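You operate a simulated robot arm through the tools that you are given. There is no shell and no other tool. Be economical: measure what you need, move in short steps, check, and stop when the job is done.

The job below is to be done with a simulated robot arm. You get a single attempt, and the scene is never put back.

JOB
Stack the three flowered bowls from the rack in the cream drawer.
Fine: one inside another; shut the drawer. Where these are worked on the way, their far stop is far enough and under half their travel is too little: cream drawer.

It is judged by the outcome, as a careful person would: the job done as asked, and still so three seconds after it is handed in. It fails if anything else is knocked over, pushed out of place, dropped, spilled or broken.

ROBOT AND FRAMES
A 6-joint arm with a two-finger parallel gripper, fixed in place. Base frame: the origin is at the foot of the arm, x ahead of it, y to its left, z up. Lengths are in mm, angles in rad, forces in N, time in s.
With the tool pointing down near the work surface it reaches from about 360 to 820 mm from the base axis. Its first joint turns from -2.897 to 2.897 rad. Payload 3.91 kg.
Tool frame: the origin (TCP) lies between the finger pads and is the grasp point; the fingertips stand 30 mm ahead of it; z points along the fingers, y is the line along which they close. The gripper opens to 110 mm. The fingers are 20 mm wide and 10 mm thick; the gripper's body (48 by 112 mm) begins 55 mm behind the TCP.
Orientation is that of the tool frame in the base frame, as a unit quaternion [x, y, z, w]. With the fingers straight down and closing along the base's y, the tool's x points along the base's -x, its y along +y and its z along -z.

CONTROLS
- The arm moves only by the tool step_arm. Its argument "series" is a list of rows, each a list of 3 entries, a list of its own where there are three numbers: the shift along the base's x, y, z in cm, then the turn, a rotation vector about the base's x, y, z in degrees, then the closure, from 0 (fully open) to 1 (shut). In form: [[[dx, dy, dz], [wx, wy, wz], fingers], ...]. A call has 1 to 10 rows; each row shifts and turns the commanded pose from where the row before left it. Each row takes 0.2 s and may step no farther than 50 mm and 0.15 rad from the row before; otherwise, or with a gripper value out of range, the whole call is refused. A pose out of reach is approached as far as the arm can. The call stops where the force on the tool passes 90 N (or 10 N more than at its start, if that is more) or the arm is blocked; 0.2 s more then pass. The fingers move at their own pace (about 45 mm/s each) and stop on an object; they squeeze with about 41 N. The grip force told is the motor's: it shows also when the fingers shut on nothing. Time passes only in rows, and 0.2 s behind the last, so rows that do not move let the fingers close. The reply holds the time, the measured pose of the TCP, the force on the tool along the base axes, the opening and the grip force, in the units named above and with some noise, with the torque about the TCP (base axes, N m) and any sound that the robot's microphone picked up, and new pictures: "show" is both (left out), scene, wrist or none.
- Cameras (640 x 400 px; columns grow to the right, rows downward): "scene" is fixed at [399, -499.3, 1618.6]; the picture's right is [0.99, -0.16, 0.00], its down [-0.09, -0.55, -0.83] and it looks along [0.13, 0.82, -0.55] (base axes); focal length 339 px, centre (320, 200). "wrist" rides on the gripper at [77, 7, -114] in the tool frame; the picture's right is [-0.09, 1.00, 0.00], its down [-0.80, -0.07, -0.59] and it looks along [-0.59, -0.05, 0.80] (tool axes); focal length 270 px, centre (320, 200). There is no depth. A picture from a camera that has moved, and an enlarged one, comes with that camera's place and axes in the base frame and with its lens.
- raise_lower(by): slides the trunk up (or, below 0, down) by that many mm; the arm rides with it, the base frame stays. It gives what a move gives, with no picture.
- enlarge(camera, box): a new picture of the part [left, top, right, bottom] of that camera's present view, enlarged. No time passes.
- sign_off(): hands the job in; it is judged then, once.

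Go step by step. Nothing tells you positions but the pictures and the camera data: compare them with the known pose of the tool, close in by small moves and look again before you grip or let go. The budget is 120 turns and 200 pictures, counting those below and the enlarged ones. Unless the task says otherwise, let go and move clear before handing in, and close with one line.

The tools are called as a command line: name --argument value ..., lists and objects as JSON in quotes. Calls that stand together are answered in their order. step_arm: Moves the arm, as the interface text tells. Its arguments: {"type":"object","properties":{"series":{"type":"array"},"show":{"type":"string","enum":["both","scene","wrist","none"]}},"required":["series"]} The other tools are called the same way: raise_lower (by) slides the trunk up or down; enlarge (camera, box) takes an enlarged picture of a part of a camera's view; sign_off () hands the job in.

At the start:

```text
t: 0.0
ee_pos: [234.3, 449.0, 1215.1]
ee_rot: [0.0, 1.0, 0.001, -0.001]
contact_force: [0.9, -1.0, -0.1]
ft_torque: [0.01, 0.0, -0.02]
opening: 110.0
grasp_force: 0.0
trunk travel left (down, up): [-525.0, 85.0]
```

scene: 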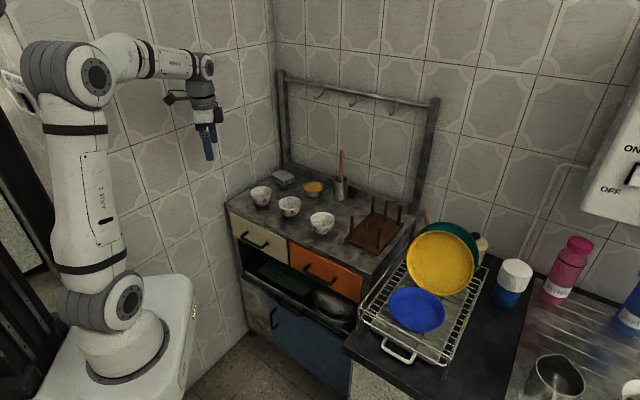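
wrist: 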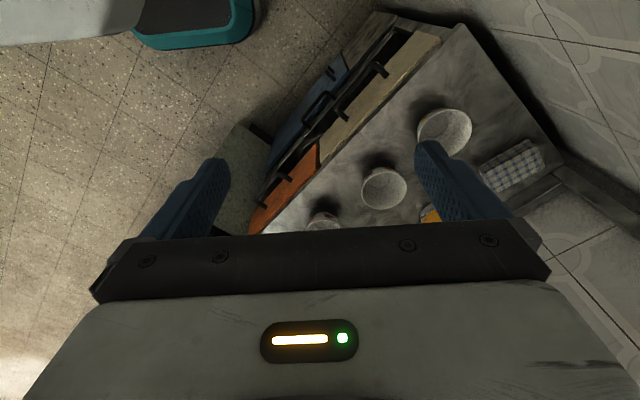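

I see a sideboard ("rack") with three flowered bowls on top, a cream drawer on the left and an orange one to the right. First I take closer looks to locate things.

enlarge --camera "scene" --box '[220, 150, 380, 250]'

enlarge --camera "scene" --box '[210, 180, 450, 330]'

enlarge --camera "wrist" --box '[230, 0, 570, 240]'

```text
4.00 times, centred on (300, 200) of scene
camera zoom: at [399.0, -499.3, 1618.6], right [0.99, -0.16, 0.0], down [-0.09, -0.55, -0.83], along [0.13, 0.82, -0.55], focal length 1355 px, centre (400, 200)
```

zoom: 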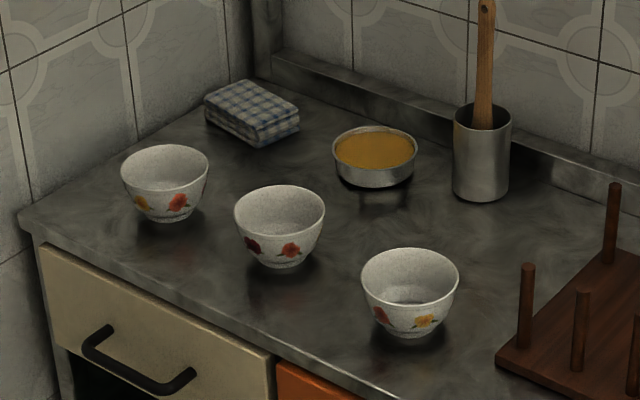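

```text
2.67 times, centred on (330, 255) of scene
camera zoom: at [399.0, -499.3, 1618.6], right [0.99, -0.16, 0.0], down [-0.09, -0.55, -0.83], along [0.13, 0.82, -0.55], focal length 903 px, centre (293, 53)
```

zoom: 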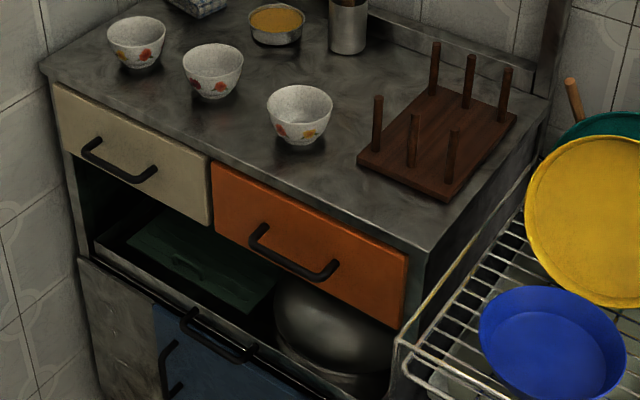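

```text
1.67 times, centred on (400, 120) of wrist
camera zoom: at [158.6, 457.4, 1329.2], right [0.09, 1.0, 0.0], down [0.8, -0.07, 0.59], along [0.59, -0.05, -0.8], focal length 450 px, centre (187, 333)
```

zoom: 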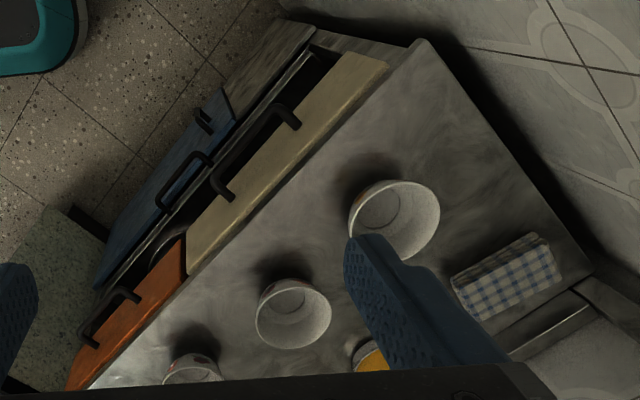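

The cabinet's front runs at 45° (x+y≈867), its top at z≈862, and the bowls are near (347,645), (452,555) and (556,434). The cream handle is near (304,521,767). I'll lower the trunk and turn the tool to face the drawer.

raise_lower --by -250

step_arm --series '[[[0, 0, 0], [0, 0, -8], 0], [[0, 0, 0], [0, 0, -8], 0.3], [[0, 0, 0], [0, 0, -8], 0.5], [[0, 0, 0], [0, 0, -8], 0.7], [[0, 0, 0], [0, 0, -8], 0.75], [[0, 0, 0], [0, 0, -5], 0.75]]'

```text
t: 2.6
ee_pos: [233.6, 449.1, 964.1]
ee_rot: [0.0, 1.0, -0.001, 0.0]
contact_force: [0.3, -0.2, -1.1]
ft_torque: [0.0, 0.03, 0.03]
opening: 109.9
grasp_force: 0.1
trunk travel left (down, up): [-275.0, 335.0]
```

```text
t: 4.0
ee_pos: [235.0, 448.9, 964.1]
ee_rot: [0.383, 0.924, 0.0, 0.0]
contact_force: [0.5, 0.4, -0.1]
ft_torque: [-0.02, 0.01, 0.03]
opening: 27.4
grasp_force: 0.1
trunk travel left (down, up): [-275.0, 335.0]
camera wrist: at [186.1, 509.8, 1079.2], right [0.77, 0.64, 0.0], down [0.51, -0.62, 0.59], along [0.38, -0.46, -0.8], focal length 270 px, centre (320, 200)
```

scene: 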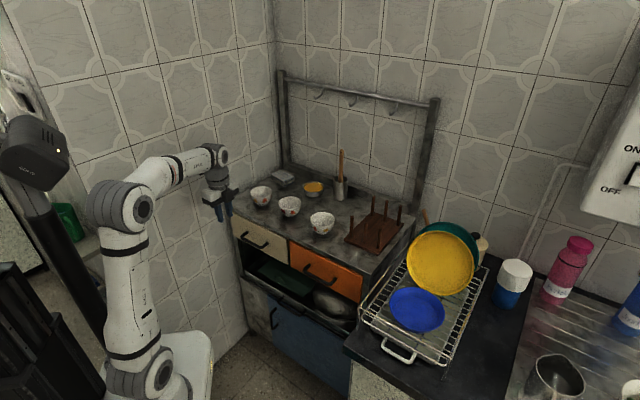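
wrist: 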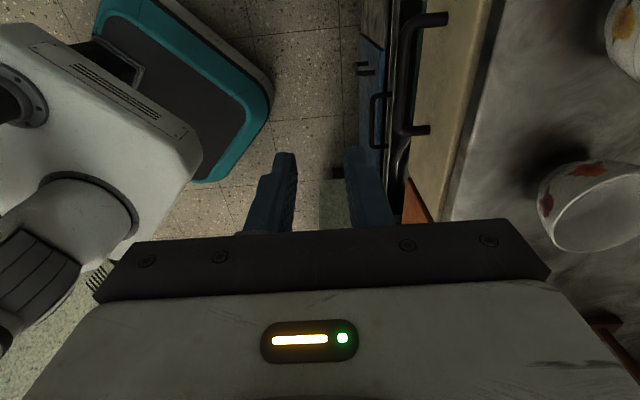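

The handle bar shows up at about w≈577 mm from the axis toward the front, u≈-150 along it, z≈777. I tilt the tool 35° toward the drawer and come nearer.

step_arm --series '[[[0.5, 0.5, -2], [4.95, -4.95, 0], 0.75], [[0.5, 0.5, -2], [4.95, -4.95, 0], 0.75], [[0.5, 0.5, -2], [4.95, -4.95, 0], 0.75], [[0.5, 0.5, -2], [4.95, -4.95, 0], 0.75], [[0.5, 0.5, -2], [4.95, -4.95, 0], 0.75]]'

enlarge --camera "scene" --box '[190, 180, 310, 255]'

```text
t: 5.2
ee_pos: [260.6, 474.7, 862.7]
ee_rot: [0.365, 0.881, 0.279, 0.115]
contact_force: [-0.2, -0.6, -0.8]
ft_torque: [0.0, -0.01, 0.01]
opening: 27.5
grasp_force: 0.0
trunk travel left (down, up): [-275.0, 335.0]
camera wrist: at [164.5, 487.2, 961.0], right [0.64, 0.51, 0.57], down [0.28, -0.85, 0.45], along [0.71, -0.12, -0.69], focal length 270 px, centre (320, 200)
```

scene: 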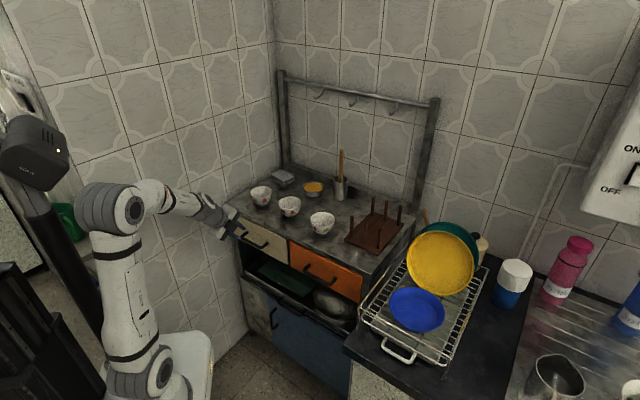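
wrist: 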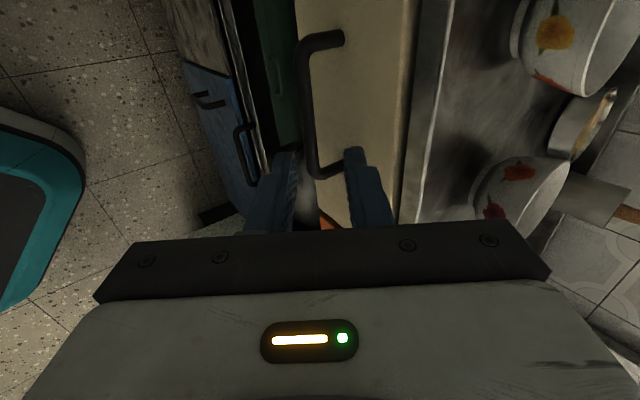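

```text
5.33 times, centred on (250, 218) of scene
camera zoom: at [399.0, -499.3, 1618.6], right [0.99, -0.16, 0.0], down [-0.09, -0.55, -0.83], along [0.13, 0.82, -0.55], focal length 1807 px, centre (693, 107)
```

zoom: 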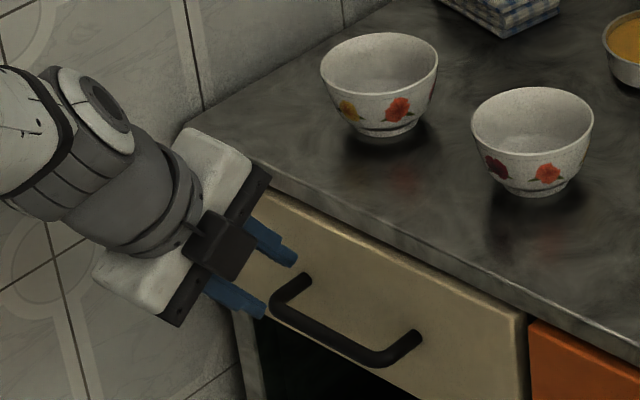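

Triangulation puts the bar centre at w≈572, u≈-155, z≈773. I advance along the tool axis, stopping short to check.

step_arm --series '[[[-1.05, -0.55, 0], [0, 0, 0], 0.75], [[0.96, 0.96, -1.94], [0, 0, 0], 0.75], [[0.96, 0.96, -1.94], [0, 0, 0], 0.75], [[0.96, 0.96, -1.94], [0, 0, 0], 0.75]]'

enlarge --camera "scene" --box '[190, 180, 310, 255]'

```text
t: 6.2
ee_pos: [278.4, 498.6, 804.8]
ee_rot: [0.366, 0.881, 0.278, 0.115]
contact_force: [-1.1, 0.1, 0.2]
ft_torque: [-0.02, -0.03, 0.04]
opening: 27.7
grasp_force: 0.0
trunk travel left (down, up): [-275.0, 335.0]
camera wrist: at [182.5, 512.0, 901.9], right [0.64, 0.52, 0.57], down [0.28, -0.85, 0.45], along [0.71, -0.12, -0.69], focal length 270 px, centre (320, 200)
```

scene: 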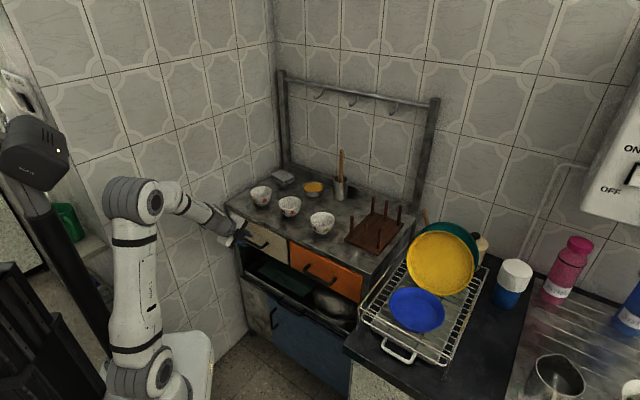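
wrist: 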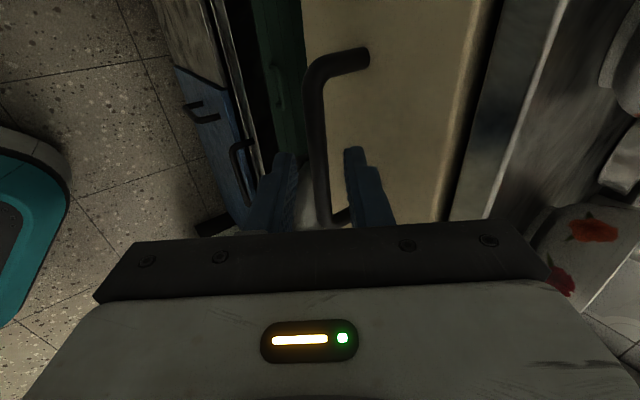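

```text
5.33 times, centred on (250, 218) of scene
camera zoom: at [399.0, -499.3, 1618.6], right [0.99, -0.16, 0.0], down [-0.09, -0.55, -0.83], along [0.13, 0.82, -0.55], focal length 1807 px, centre (693, 107)
```

zoom: 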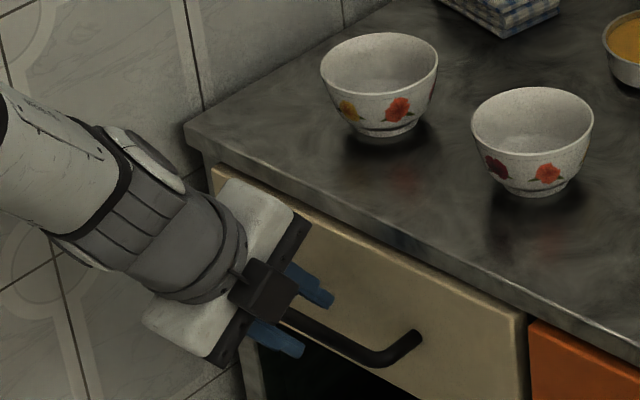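

The bar lies between the fingers. I go in the last 2.5 cm and close.

step_arm --series '[[[0.55, 0.55, -1.0], [0, 0, 0], 0.75], [[0.48, 0.48, -1.0], [0, 0, 0], 0.75], [[0, 0, 0], [0, 0, 0], 1], [[0, 0, 0], [0, 0, 0], 1], [[0, 0, 0], [0, 0, 0], 1]]'

```text
t: 7.4
ee_pos: [287.8, 507.6, 784.9]
ee_rot: [0.365, 0.881, 0.278, 0.114]
contact_force: [-4.8, -3.8, -7.0]
ft_torque: [0.25, 0.5, -0.37]
opening: 11.7
grasp_force: 45.2
trunk travel left (down, up): [-275.0, 335.0]
camera wrist: at [191.6, 521.3, 883.4], right [0.64, 0.52, 0.57], down [0.28, -0.85, 0.45], along [0.71, -0.12, -0.69], focal length 270 px, centre (320, 200)
```

scene: 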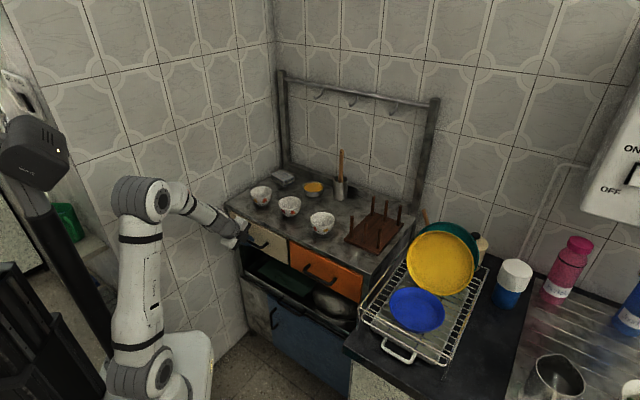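
wrist: 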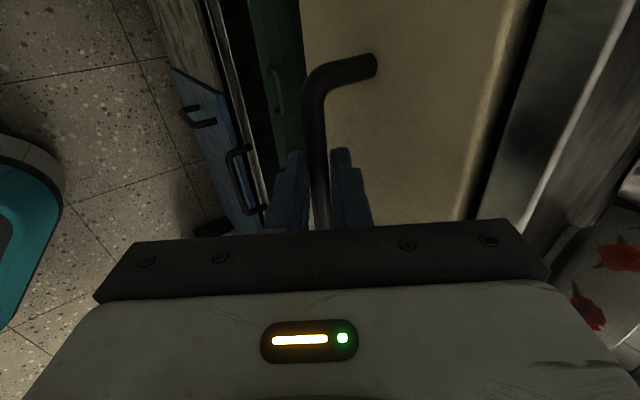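

Bar gripped (11.7 mm opening). Now I pull straight out along -w.

step_arm --series '[[[-0.7, -0.7, 0], [0, 0, 0], 1], [[-1.2, -1.2, 0], [0, 0, 0], 1], [[-1.5, -1.5, 0], [0, 0, 0], 1], [[-1.5, -1.5, 0], [0, 0, 0], 1], [[-1.5, -1.5, 0], [0, 0, 0], 1], [[-1.5, -1.5, 0], [0, 0, 0], 1]]'

```text
t: 8.8
ee_pos: [225.2, 436.7, 824.5]
ee_rot: [0.365, 0.882, 0.275, 0.113]
contact_force: [0.4, 0.3, 0.0]
ft_torque: [-0.01, 0.0, 0.0]
opening: 0.1
grasp_force: 38.3
out of reach, approached as far as the arm can: row 2, 3, 4, 5, 6
trunk travel left (down, up): [-275.0, 335.0]
camera wrist: at [129.5, 449.1, 922.3], right [0.64, 0.52, 0.57], down [0.29, -0.85, 0.45], along [0.71, -0.12, -0.69], focal length 270 px, centre (320, 200)
```

scene: 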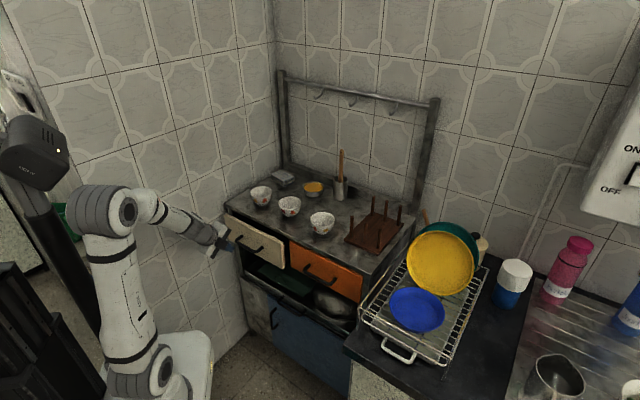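
wrist: 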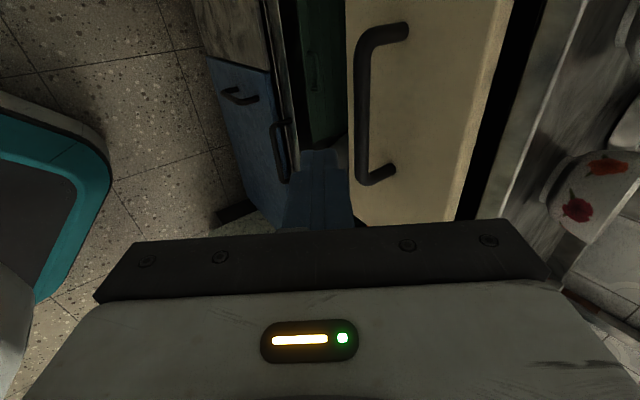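

The arm hit its inner reach limit, rode up and slipped off the handle; the drawer is partly open. I'll raise the arm and lower the trunk so the wrist has more room close in.

step_arm --series '[[[0.3, 0.3, 4], [0, 0, 0], 0.75], [[0, 0, 5], [0, 0, 0], 0.75], [[0, 0, 5], [0, 0, 0], 0.75], [[0, 0, 5], [0, 0, 0], 0.75], [[0, 0, 3], [0, 0, 0], 0.75]]' --show "none"

raise_lower --by -200

step_arm --series '[[[0, 0, 0], [0, 0, 0], 0.75]]'

enlarge --camera "scene" --box '[190, 180, 310, 255]'

```text
t: 10.0
ee_pos: [225.9, 442.3, 1043.3]
ee_rot: [0.366, 0.881, 0.278, 0.115]
contact_force: [0.1, -0.2, -0.2]
ft_torque: [-0.02, 0.02, 0.0]
opening: 27.5
grasp_force: 0.1
trunk travel left (down, up): [-275.0, 335.0]
```

```text
t: 12.2
ee_pos: [227.6, 441.8, 843.7]
ee_rot: [0.365, 0.881, 0.278, 0.115]
contact_force: [-0.5, 0.4, 0.7]
ft_torque: [-0.01, 0.0, -0.04]
opening: 27.6
grasp_force: 0.1
trunk travel left (down, up): [-75.0, 535.0]
```

```text
t: 12.6
ee_pos: [227.3, 442.4, 843.2]
ee_rot: [0.365, 0.881, 0.278, 0.115]
contact_force: [0.1, 0.4, -0.1]
ft_torque: [-0.01, 0.04, 0.0]
opening: 27.6
grasp_force: 0.0
trunk travel left (down, up): [-75.0, 535.0]
camera wrist: at [131.4, 455.1, 940.8], right [0.64, 0.51, 0.57], down [0.28, -0.85, 0.45], along [0.71, -0.12, -0.69], focal length 270 px, centre (320, 200)
```

scene: 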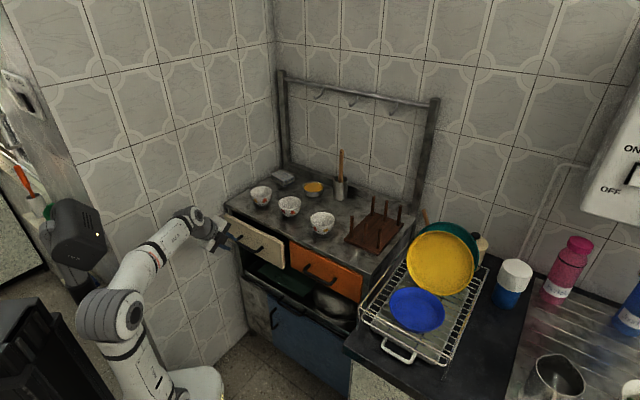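
wrist: 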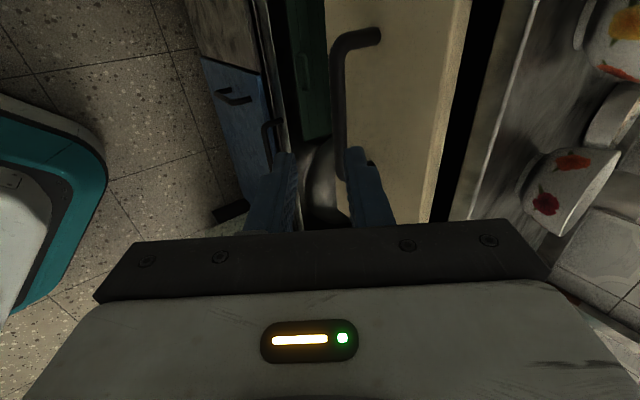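

```text
5.33 times, centred on (250, 218) of scene
camera zoom: at [399.0, -499.3, 1618.6], right [0.99, -0.16, 0.0], down [-0.09, -0.55, -0.83], along [0.13, 0.82, -0.55], focal length 1807 px, centre (693, 107)
```

zoom: 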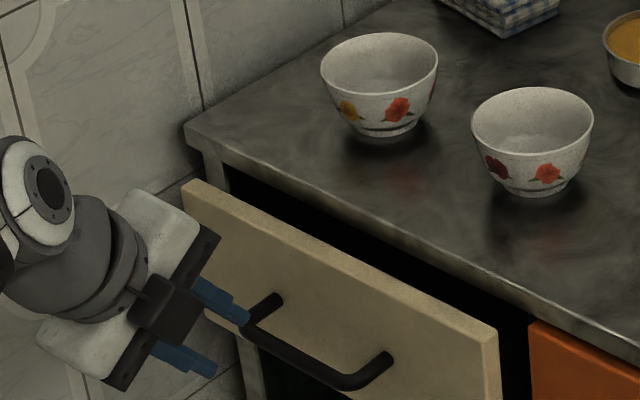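

The drawer is out about 27 mm; the bar is now at w≈544. I re-approach and grip it.

step_arm --series '[[[1.48, 1.48, 0], [0, 0, 0], 0.75], [[0.96, 0.96, -1.94], [0, 0, 0], 0.75], [[0.96, 0.96, -1.94], [0, 0, 0], 0.75], [[0.96, 0.96, -1.94], [0, 0, 0], 0.75], [[0, 0, 0], [0, 0, 0], 1], [[0, 0, 0], [0, 0, 0], 1], [[0, 0, 0], [0, 0, 0], 1]]' --show "wrist"

```text
t: 14.2
ee_pos: [270.5, 485.3, 784.5]
ee_rot: [0.365, 0.881, 0.278, 0.114]
contact_force: [0.1, -0.9, -4.0]
ft_torque: [0.3, 0.35, -0.43]
opening: 11.4
grasp_force: 45.2
trunk travel left (down, up): [-75.0, 535.0]
camera wrist: at [175.7, 498.3, 881.4], right [0.64, 0.51, 0.57], down [0.28, -0.85, 0.45], along [0.71, -0.12, -0.69], focal length 270 px, centre (320, 200)
```

wrist: 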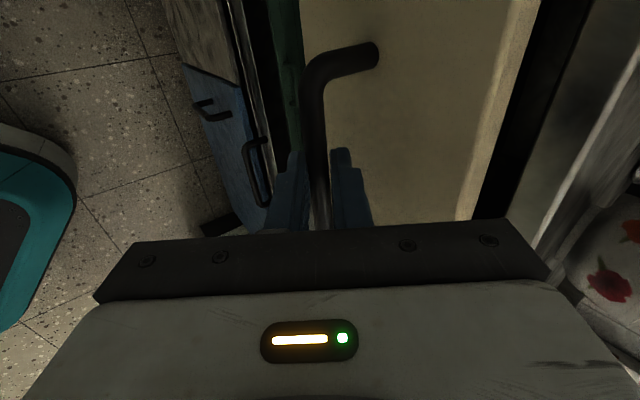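

step_arm --series '[[[-0.7, -0.7, 0], [0, 0, 0], 1], [[-1, -1, 0], [0, 0, 0], 1], [[-1, -1, 0], [0, 0, 0], 1], [[-1, -1, 0], [0, 0, 0], 1]]' --show "wrist"

```text
t: 15.2
ee_pos: [235.7, 448.0, 784.6]
ee_rot: [0.366, 0.881, 0.277, 0.116]
contact_force: [8.0, -9.4, -12.3]
ft_torque: [0.52, 0.53, -0.18]
opening: 11.7
grasp_force: 44.9
trunk travel left (down, up): [-75.0, 535.0]
camera wrist: at [139.2, 462.0, 881.4], right [0.64, 0.52, 0.57], down [0.28, -0.85, 0.45], along [0.71, -0.13, -0.69], focal length 270 px, centre (320, 200)
```

wrist: 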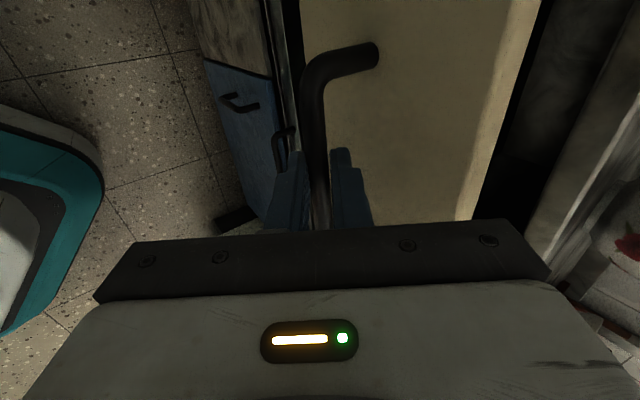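

It moves with the grip holding; I keep pulling.

step_arm --series '[[[-1, -1, 0], [0, 0, 0], 1], [[-1, -1, 0], [0, 0, 0], 1], [[-1, -1, 0], [0, 0, 0], 1], [[-1, -1, 0], [0, 0, 0], 1]]'

```text
t: 16.1
ee_pos: [195.6, 410.2, 783.1]
ee_rot: [0.366, 0.881, 0.277, 0.115]
contact_force: [8.8, -10.5, -18.8]
ft_torque: [-0.04, 0.17, -0.56]
opening: 11.9
grasp_force: 45.2
trunk travel left (down, up): [-75.0, 535.0]
camera wrist: at [99.6, 422.4, 881.5], right [0.64, 0.52, 0.57], down [0.28, -0.85, 0.45], along [0.71, -0.13, -0.69], focal length 270 px, centre (320, 200)
```

scene: 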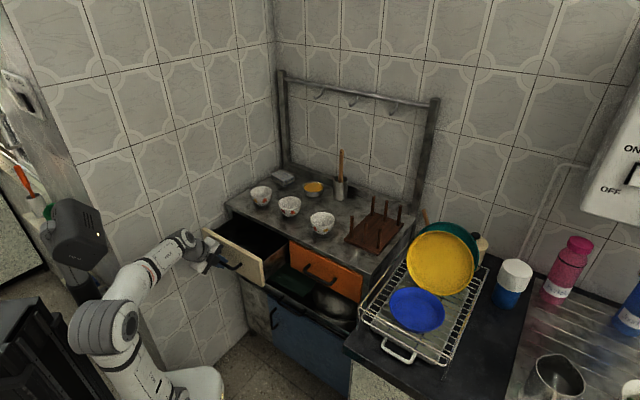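
wrist: 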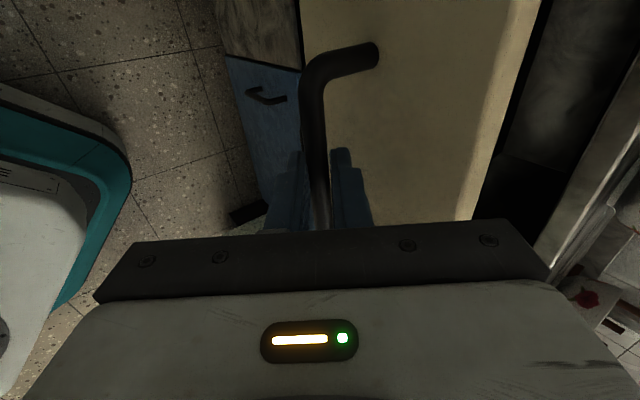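

step_arm --series '[[[-1, -1, 0], [0, 0, 0], 1], [[-1, -1, 0], [0, 0, 0], 1], [[-1, -1, 0], [0, 0, 0], 1], [[-1, -1, 0], [0, 0, 0], 1]]'

```text
t: 17.1
ee_pos: [154.2, 367.5, 783.6]
ee_rot: [0.365, 0.882, 0.275, 0.116]
contact_force: [14.5, -14.0, -29.9]
ft_torque: [0.06, 0.38, -0.46]
opening: 11.6
grasp_force: 44.9
trunk travel left (down, up): [-75.0, 535.0]
camera wrist: at [58.9, 381.9, 881.5], right [0.64, 0.52, 0.57], down [0.28, -0.85, 0.45], along [0.71, -0.13, -0.69], focal length 270 px, centre (320, 200)
```

scene: 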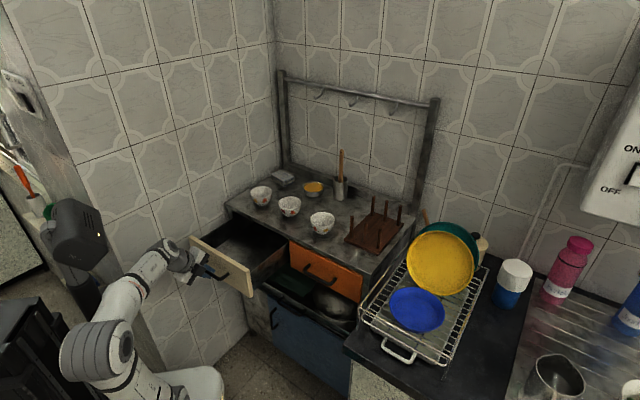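
wrist: 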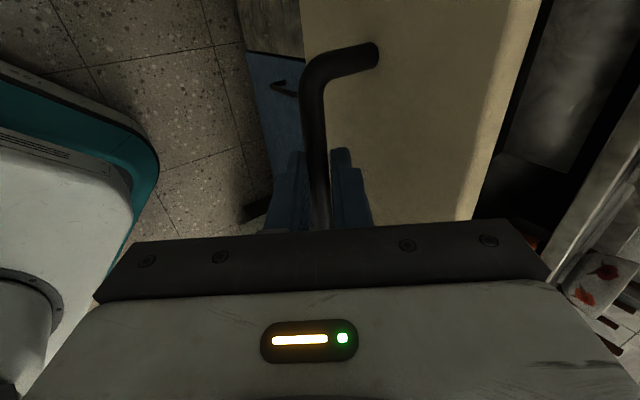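

step_arm --series '[[[-0.9, -0.95, 0.1], [0, 0, 0], 1], [[-0.9, -0.95, 0.1], [0, 0, 0], 1], [[-0.9, -0.95, 0.1], [0, 0, 0], 1]]' --show "scene"

```text
t: 17.9
ee_pos: [125.8, 340.6, 785.3]
ee_rot: [0.366, 0.882, 0.275, 0.114]
contact_force: [0.2, -0.7, -46.9]
ft_torque: [0.33, 0.84, -0.54]
opening: 11.7
grasp_force: 44.8
trunk travel left (down, up): [-75.0, 535.0]
```

scene: 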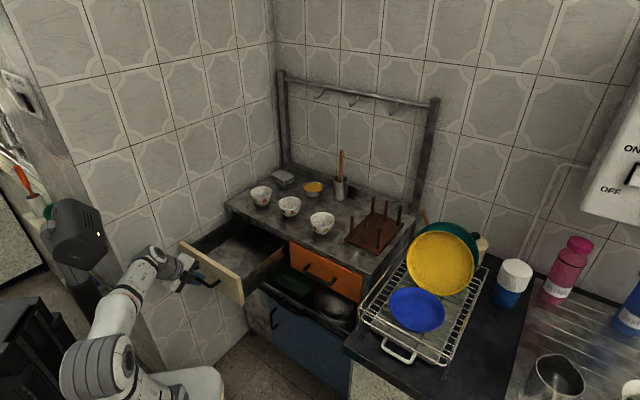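

step_arm --series '[[[-0.9, -0.9, -0.3], [0, 0, 0], 1], [[-0.9, -0.9, -0.1], [0, 0, 0], 1], [[-0.9, -0.9, 0], [0, 0, 0], 1]]' --show "scene"

```text
t: 18.8
ee_pos: [99.7, 314.4, 785.2]
ee_rot: [0.365, 0.881, 0.279, 0.115]
contact_force: [6.8, -1.4, -11.5]
ft_torque: [-0.31, -0.21, -0.81]
opening: 11.8
grasp_force: 45.3
trunk travel left (down, up): [-75.0, 535.0]
```

scene: 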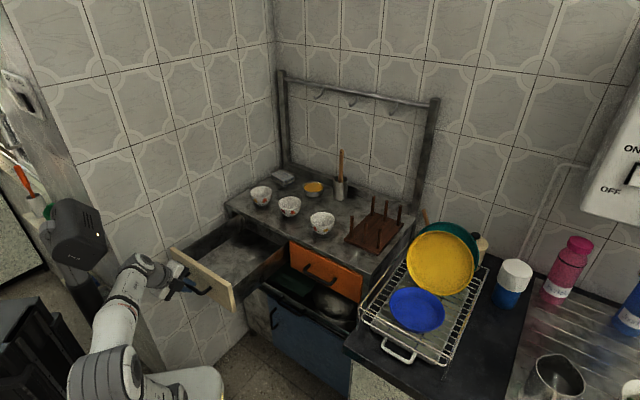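

The drawer is out about 270 mm, well over half. I release, back off along the tool axis and rise.

step_arm --series '[[[0, 0, 0], [0, 0, 0], 0.7], [[0, 0, 0], [0, 0, 0], 0.7], [[-0.6, -0.6, 1.2], [0, 0, 0], 0.7], [[-0.6, -0.6, 1.2], [0, 0, 0], 0.7], [[0, 0, 3], [0, 0, 0], 0.7], [[0, 0, 5], [0, 0, 0], 0.7], [[0, 0, 5], [0, 0, 0], 0.7], [[0, 0, 5], [0, 0, 0], 0.7]]'

enlarge --camera "scene" --box '[150, 180, 310, 280]'

```text
t: 20.6
ee_pos: [94.2, 276.6, 900.7]
ee_rot: [0.347, 0.9, 0.201, 0.173]
contact_force: [-0.7, -0.3, 0.6]
ft_torque: [0.0, 0.01, 0.01]
opening: 33.0
grasp_force: 0.0
trunk travel left (down, up): [-75.0, 535.0]
stopped in row 8: the arm was blocked; the commanded pose is now the measured one
camera wrist: at [-5.3, 307.1, 989.4], right [0.61, 0.62, 0.49], down [0.25, -0.75, 0.62], along [0.75, -0.25, -0.61], focal length 270 px, centre (320, 200)
```

scene: 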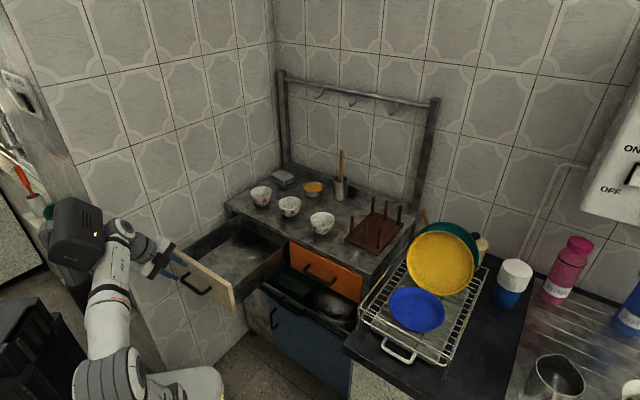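
wrist: 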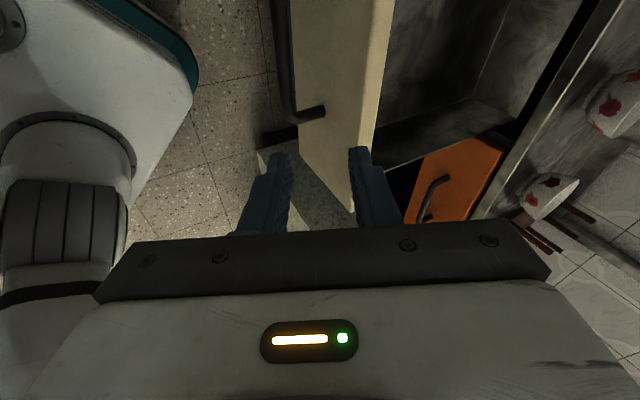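

```text
4.00 times, centred on (230, 230) of scene
camera zoom: at [399.0, -499.3, 1618.6], right [0.99, -0.16, 0.0], down [-0.09, -0.55, -0.83], along [0.13, 0.82, -0.55], focal length 1355 px, centre (680, 80)
```

zoom: 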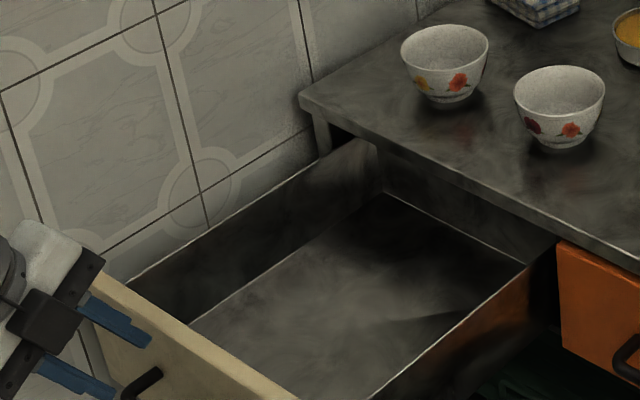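

The drawer interior is open wide. I now move off the blocked posture and turn the tool to point down, fingers closing along the front edge, above the drawer.

step_arm --series '[[[1.5, 1.7, 1], [-2.93, 0.964, 7.72], 0.5], [[1.5, 1.7, 1], [-2.93, 0.964, 7.72], 0.3], [[1.5, 1.7, 1], [-2.93, 0.964, 7.72], 0], [[1.5, 1.7, 1], [-2.93, 0.964, 7.72], 0], [[1.5, 1.7, 1], [-2.93, 0.964, 7.72], 0], [[1.5, 1.7, 1], [-2.93, 0.964, 7.72], 0], [[1.5, 1.7, 1], [-2.93, 0.964, 7.72], 0], [[1.5, 1.7, 1], [-2.93, 0.964, 7.72], 0], [[1.5, 1.7, 1], [-2.93, 0.964, 7.72], 0], [[1, 1.7, 1], [-2.93, 0.964, 7.72], 0]]'

```text
t: 22.8
ee_pos: [240.9, 445.5, 1008.0]
ee_rot: [-0.318, 0.948, 0.021, 0.012]
contact_force: [-0.5, -0.5, 0.0]
ft_torque: [0.04, -0.01, -0.02]
opening: 110.3
grasp_force: 0.1
trunk travel left (down, up): [-75.0, 535.0]
camera wrist: at [175.2, 400.2, 1119.1], right [-0.53, 0.85, 0.03], down [0.68, 0.4, 0.62], along [0.51, 0.35, -0.78], focal length 270 px, centre (320, 200)
```

scene: 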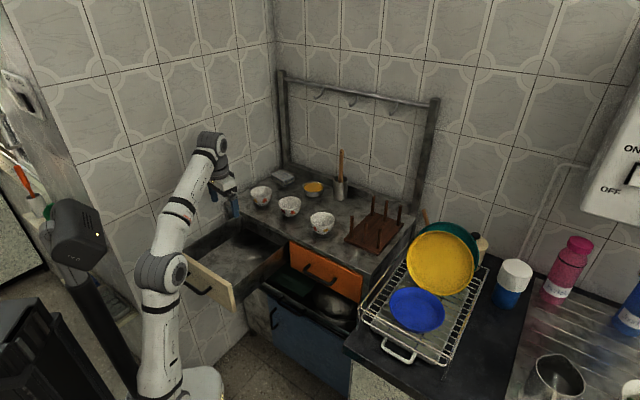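
wrist: 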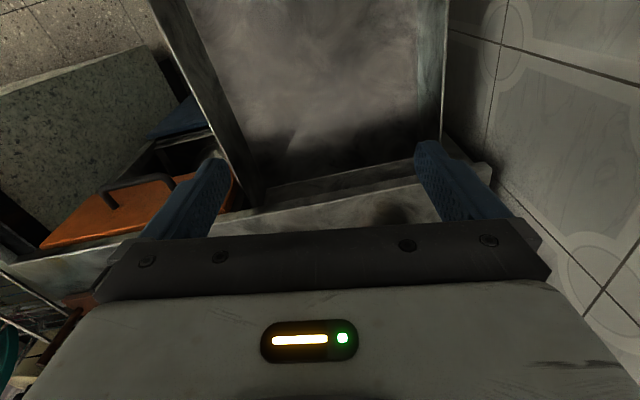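

Tool is nearly squared up. I finish the turn and go above the leftmost bowl, high, to look.

step_arm --series '[[[0, 0, 1], [-2.75, 0.35, 7.93], 0], [[2.1, 4.0, 0], [0, 0, 0], 0], [[2.1, 4.0, 0], [0, 0, 0], 0], [[2.1, 4.0, 0], [0, 0, 0], 0], [[2.1, 4.0, 0], [0, 0, 0], 0], [[2.1, 4.0, 0], [0, 0, 0], 0], [[0, 0, 0], [0, 0, 0], 0]]'

enlarge --camera "scene" --box '[210, 140, 370, 240]'

```text
t: 24.4
ee_pos: [308.8, 562.4, 907.8]
ee_rot: [-0.381, 0.925, 0.001, 0.0]
contact_force: [-1.1, 0.3, -1.1]
ft_torque: [0.02, -0.01, -0.01]
opening: 110.2
grasp_force: 0.1
out of reach, approached as far as the arm can: row 1, 2, 3, 4, 5, 6
trunk travel left (down, up): [-75.0, 535.0]
camera wrist: at [250.7, 513.7, 1022.5], right [-0.64, 0.77, 0.0], down [0.62, 0.52, 0.59], along [0.46, 0.38, -0.8], focal length 270 px, centre (320, 200)
```

scene: 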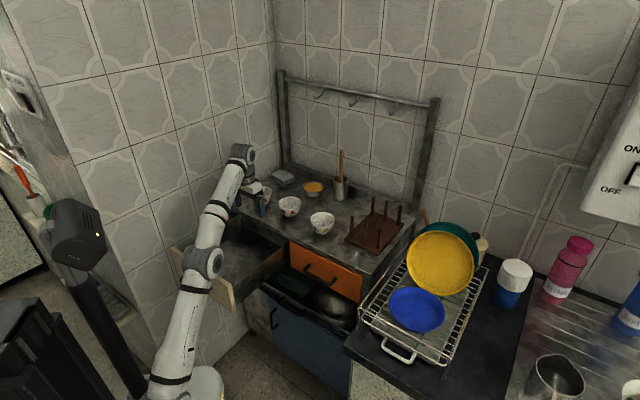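
wrist: 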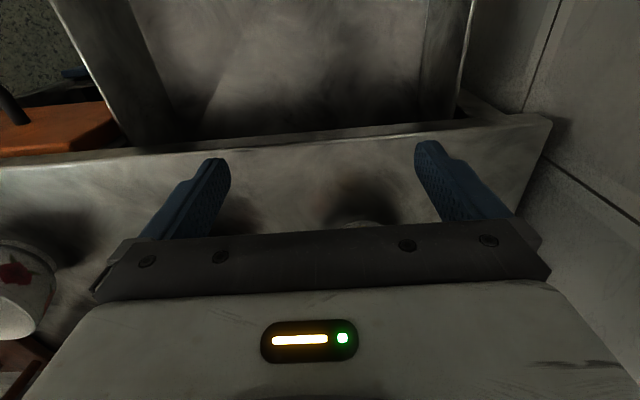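

```text
4.00 times, centred on (290, 190) of scene
camera zoom: at [399.0, -499.3, 1618.6], right [0.99, -0.16, 0.0], down [-0.09, -0.55, -0.83], along [0.13, 0.82, -0.55], focal length 1355 px, centre (440, 240)
```

zoom: 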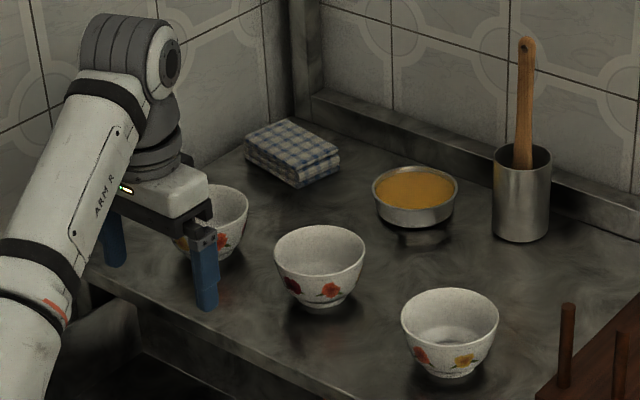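

The arm ran out of stretch because the trunk is too low; nothing was touched. I raise the trunk 200 mm.

raise_lower --by 200

step_arm --series '[[[0, 0, 0], [0, 0, 0], 0]]' --show "none"

```text
t: 26.6
ee_pos: [308.5, 562.5, 1108.3]
ee_rot: [-0.382, 0.924, -0.001, 0.001]
contact_force: [-0.7, 0.2, -0.3]
ft_torque: [-0.01, -0.02, -0.02]
opening: 110.0
grasp_force: 0.0
trunk travel left (down, up): [-275.0, 335.0]
```

```text
t: 27.0
ee_pos: [309.0, 562.5, 1108.6]
ee_rot: [-0.382, 0.924, 0.0, 0.0]
contact_force: [-0.5, 0.5, 0.3]
ft_torque: [0.0, 0.0, 0.02]
opening: 109.9
grasp_force: 0.1
trunk travel left (down, up): [-275.0, 335.0]
```

step_arm --series '[[[0.95, 2.06, -2.95], [0, 0, 0], 0], [[0.95, 2.06, -2.95], [0, 0, 0], 0], [[0.95, 2.06, -2.95], [0, 0, 0], 0], [[0.95, 2.06, -2.95], [0, 0, 0], 0]]'

enlarge --camera "scene" --box '[210, 140, 370, 240]'

```text
t: 28.0
ee_pos: [340.9, 632.5, 983.2]
ee_rot: [-0.382, 0.924, 0.0, 0.0]
contact_force: [0.9, 0.5, -0.8]
ft_torque: [-0.01, 0.0, 0.01]
opening: 110.1
grasp_force: 0.1
out of reach, approached as far as the arm can: row 3, 4
trunk travel left (down, up): [-275.0, 335.0]
camera wrist: at [282.5, 584.8, 1097.5], right [-0.64, 0.77, 0.0], down [0.62, 0.51, 0.6], along [0.46, 0.38, -0.8], focal length 270 px, centre (320, 200)
```

scene: 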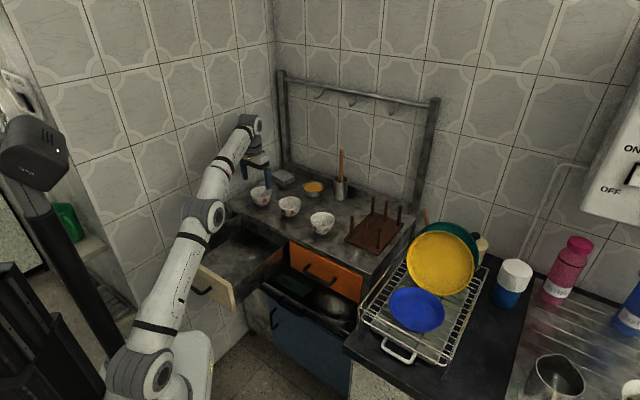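
wrist: 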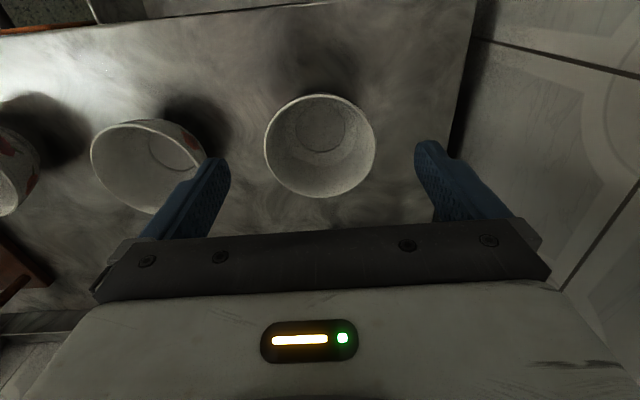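

```text
4.00 times, centred on (290, 190) of scene
camera zoom: at [399.0, -499.3, 1618.6], right [0.99, -0.16, 0.0], down [-0.09, -0.55, -0.83], along [0.13, 0.82, -0.55], focal length 1355 px, centre (440, 240)
```

zoom: 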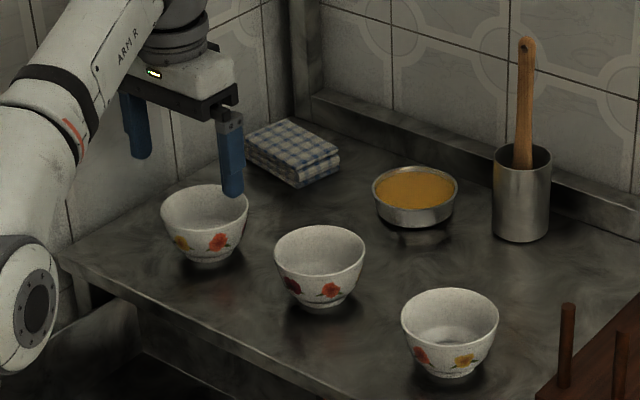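

Bowl A's rim centre is at about (347.5, 640, 916), diameter ≈83. I raise the trunk 100 more for reach, then descend toward it.

raise_lower --by 100

step_arm --series '[[[0.66, 0.75, -3], [0, 0, 0], 0], [[0, 0, -5], [0, 0, 0], 0], [[0, 0, -4.5], [0, 0, 0], 0], [[0, 0, 0], [0, 0, 0], 0]]'

enlarge --camera "scene" --box '[220, 150, 316, 210]'

```text
t: 29.3
ee_pos: [341.1, 633.9, 1081.9]
ee_rot: [-0.382, 0.924, 0.0, 0.0]
contact_force: [0.8, 0.0, -0.2]
ft_torque: [0.0, 0.0, 0.03]
opening: 109.9
grasp_force: 0.2
trunk travel left (down, up): [-375.0, 235.0]
```

```text
t: 30.3
ee_pos: [347.1, 642.5, 956.1]
ee_rot: [-0.381, 0.924, 0.0, -0.001]
contact_force: [0.3, 0.2, -0.1]
ft_torque: [0.0, 0.01, 0.02]
opening: 109.7
grasp_force: 0.1
trunk travel left (down, up): [-375.0, 235.0]
camera wrist: at [289.1, 594.9, 1070.0], right [-0.64, 0.77, 0.0], down [0.62, 0.52, 0.59], along [0.46, 0.38, -0.8], focal length 270 px, centre (320, 200)
```

scene: 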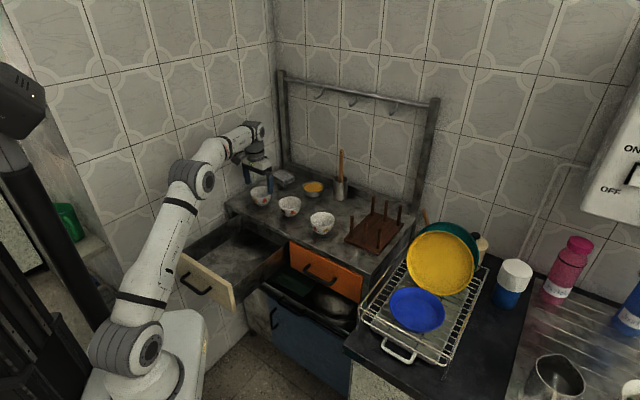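
wrist: 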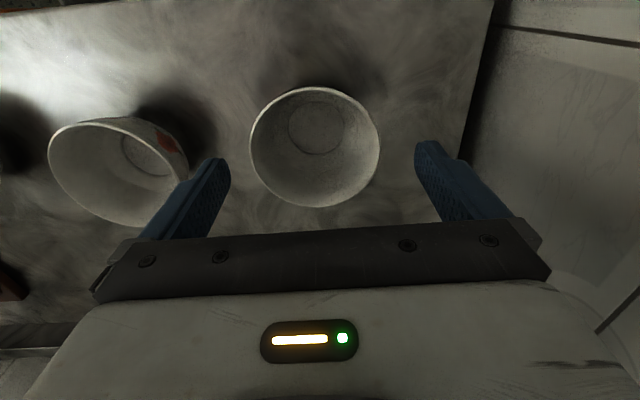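

```text
6.67 times, centred on (268, 180) of scene
camera zoom: at [399.0, -499.3, 1618.6], right [0.99, -0.16, 0.0], down [-0.09, -0.55, -0.83], along [0.13, 0.82, -0.55], focal length 2259 px, centre (667, 333)
```

zoom: 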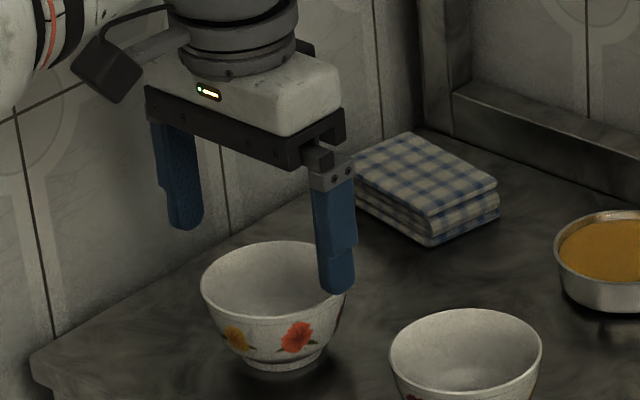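

Rim centre is about (347, 639, 917), nearly centred. I correct slightly, lower until the tips are 12 mm below the rim, and close.

step_arm --series '[[[0, -0.35, -1.1], [0, 0, 0], 0], [[0, 0, -1.1], [0, 0, 0], 0], [[0, 0, 0], [0, 0, 0], 0.15], [[0, 0, 0], [0, 0, 0], 0.4], [[0, 0, 0], [0, 0, 0], 0.4], [[0, 0, 0], [0, 0, 0], 0.4]]'

enlarge --camera "scene" --box '[220, 150, 316, 210]'

```text
t: 31.7
ee_pos: [347.0, 638.7, 934.6]
ee_rot: [-0.382, 0.924, 0.0, -0.001]
contact_force: [-0.5, -0.2, -0.6]
ft_torque: [-0.01, 0.03, 0.04]
opening: 84.2
grasp_force: 40.8
trunk travel left (down, up): [-375.0, 235.0]
camera wrist: at [288.9, 590.5, 1049.5], right [-0.64, 0.77, 0.0], down [0.62, 0.52, 0.59], along [0.46, 0.38, -0.8], focal length 270 px, centre (320, 200)
```

scene: 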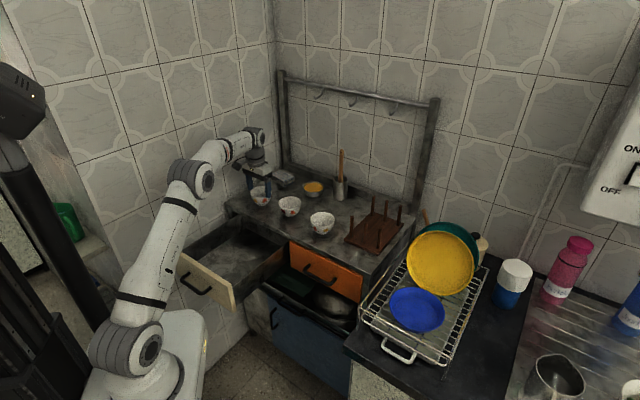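
wrist: 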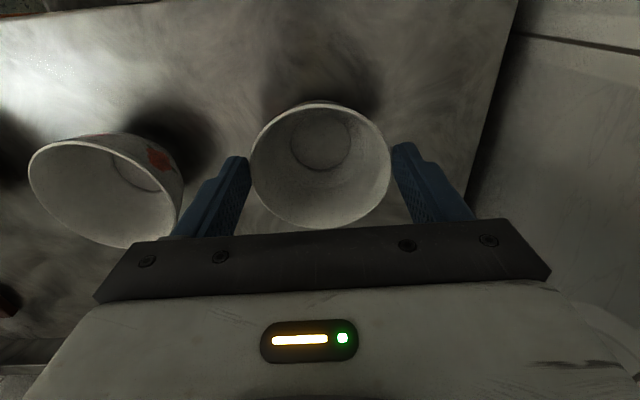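

```text
6.67 times, centred on (268, 180) of scene
camera zoom: at [399.0, -499.3, 1618.6], right [0.99, -0.16, 0.0], down [-0.09, -0.55, -0.83], along [0.13, 0.82, -0.55], focal length 2259 px, centre (667, 333)
```

zoom: 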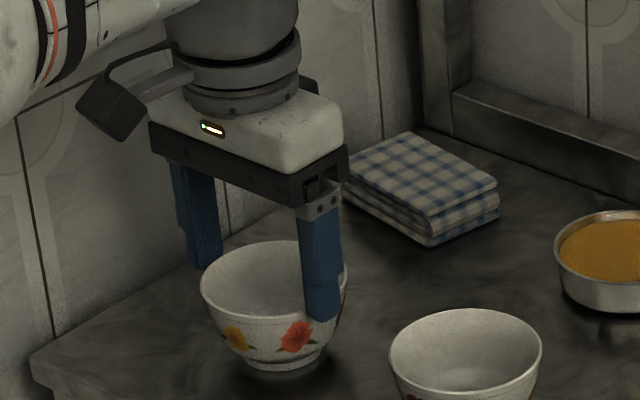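

Grip is on at 84 mm. I lift gently and check.

step_arm --series '[[[0, 0, 1], [0, 0, 0], 0.4], [[0, 0, 2], [0, 0, 0], 0.4], [[0, 0, 3], [0, 0, 0], 0.4]]'

enlarge --camera "scene" --box '[220, 140, 316, 200]'

```text
t: 32.5
ee_pos: [349.3, 637.4, 995.5]
ee_rot: [-0.382, 0.924, 0.0, 0.0]
contact_force: [0.1, 0.0, -0.4]
ft_torque: [-0.01, 0.01, 0.01]
opening: 65.8
grasp_force: 0.0
trunk travel left (down, up): [-375.0, 235.0]
camera wrist: at [290.4, 589.1, 1110.4], right [-0.64, 0.77, 0.0], down [0.62, 0.52, 0.59], along [0.46, 0.38, -0.8], focal length 270 px, centre (320, 200)
```

scene: 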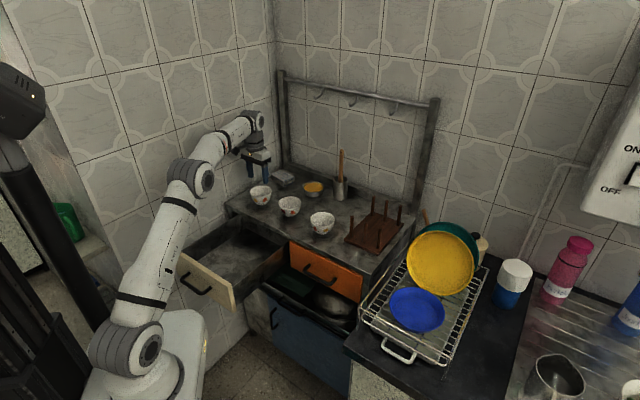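
wrist: 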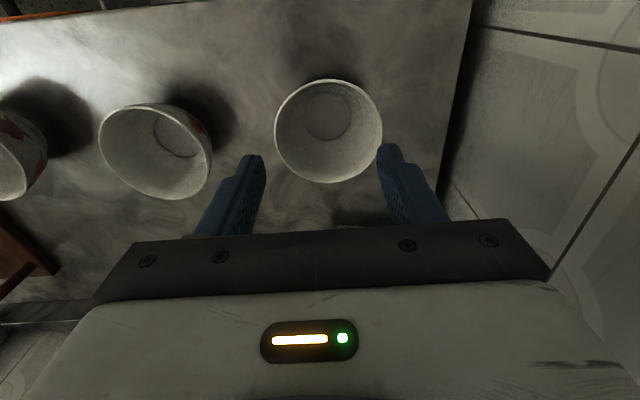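

```text
6.67 times, centred on (268, 170) of scene
camera zoom: at [399.0, -499.3, 1618.6], right [0.99, -0.16, 0.0], down [-0.09, -0.55, -0.83], along [0.13, 0.82, -0.55], focal length 2259 px, centre (667, 400)
```

zoom: 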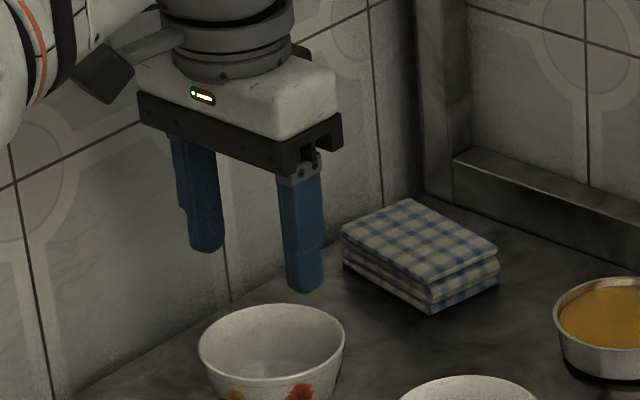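

The tips only caught the rim's edge with their rounded ends and slipped off; the bowl stayed upright. I reopen, recentre, and grip about 9 mm deeper.

step_arm --series '[[[0, 0.4, 0], [0, 0, 0], 0], [[0, 0, -1.5], [0, 0, 0], 0], [[0, 0, -1.5], [0, 0, 0], 0], [[0, 0, 0], [0, 0, 0], 0]]' --show "wrist"

enlarge --camera "scene" --box '[220, 150, 316, 210]'

```text
t: 33.5
ee_pos: [347.8, 642.2, 966.0]
ee_rot: [-0.382, 0.924, 0.0, 0.0]
contact_force: [-0.2, 0.6, 0.3]
ft_torque: [0.0, -0.03, 0.0]
opening: 110.0
grasp_force: 0.2
trunk travel left (down, up): [-375.0, 235.0]
camera wrist: at [289.1, 593.6, 1080.2], right [-0.64, 0.77, 0.0], down [0.62, 0.52, 0.59], along [0.46, 0.38, -0.8], focal length 270 px, centre (320, 200)
```

wrist: 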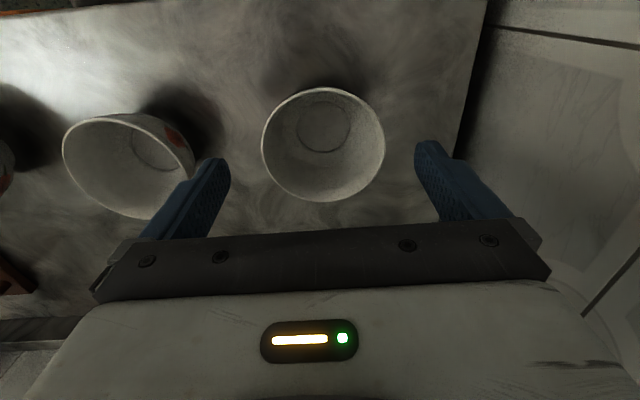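

```text
6.67 times, centred on (268, 180) of scene
camera zoom: at [399.0, -499.3, 1618.6], right [0.99, -0.16, 0.0], down [-0.09, -0.55, -0.83], along [0.13, 0.82, -0.55], focal length 2259 px, centre (667, 333)
```

zoom: 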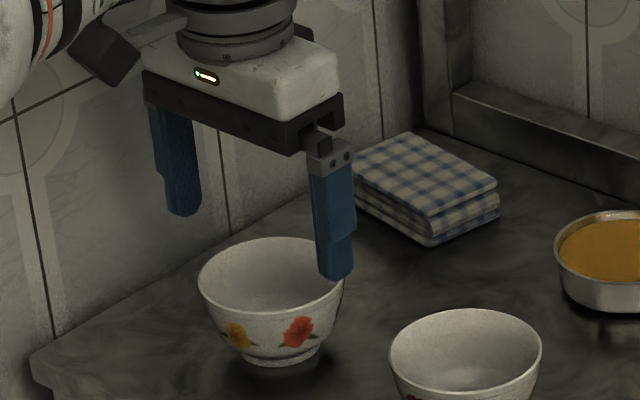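

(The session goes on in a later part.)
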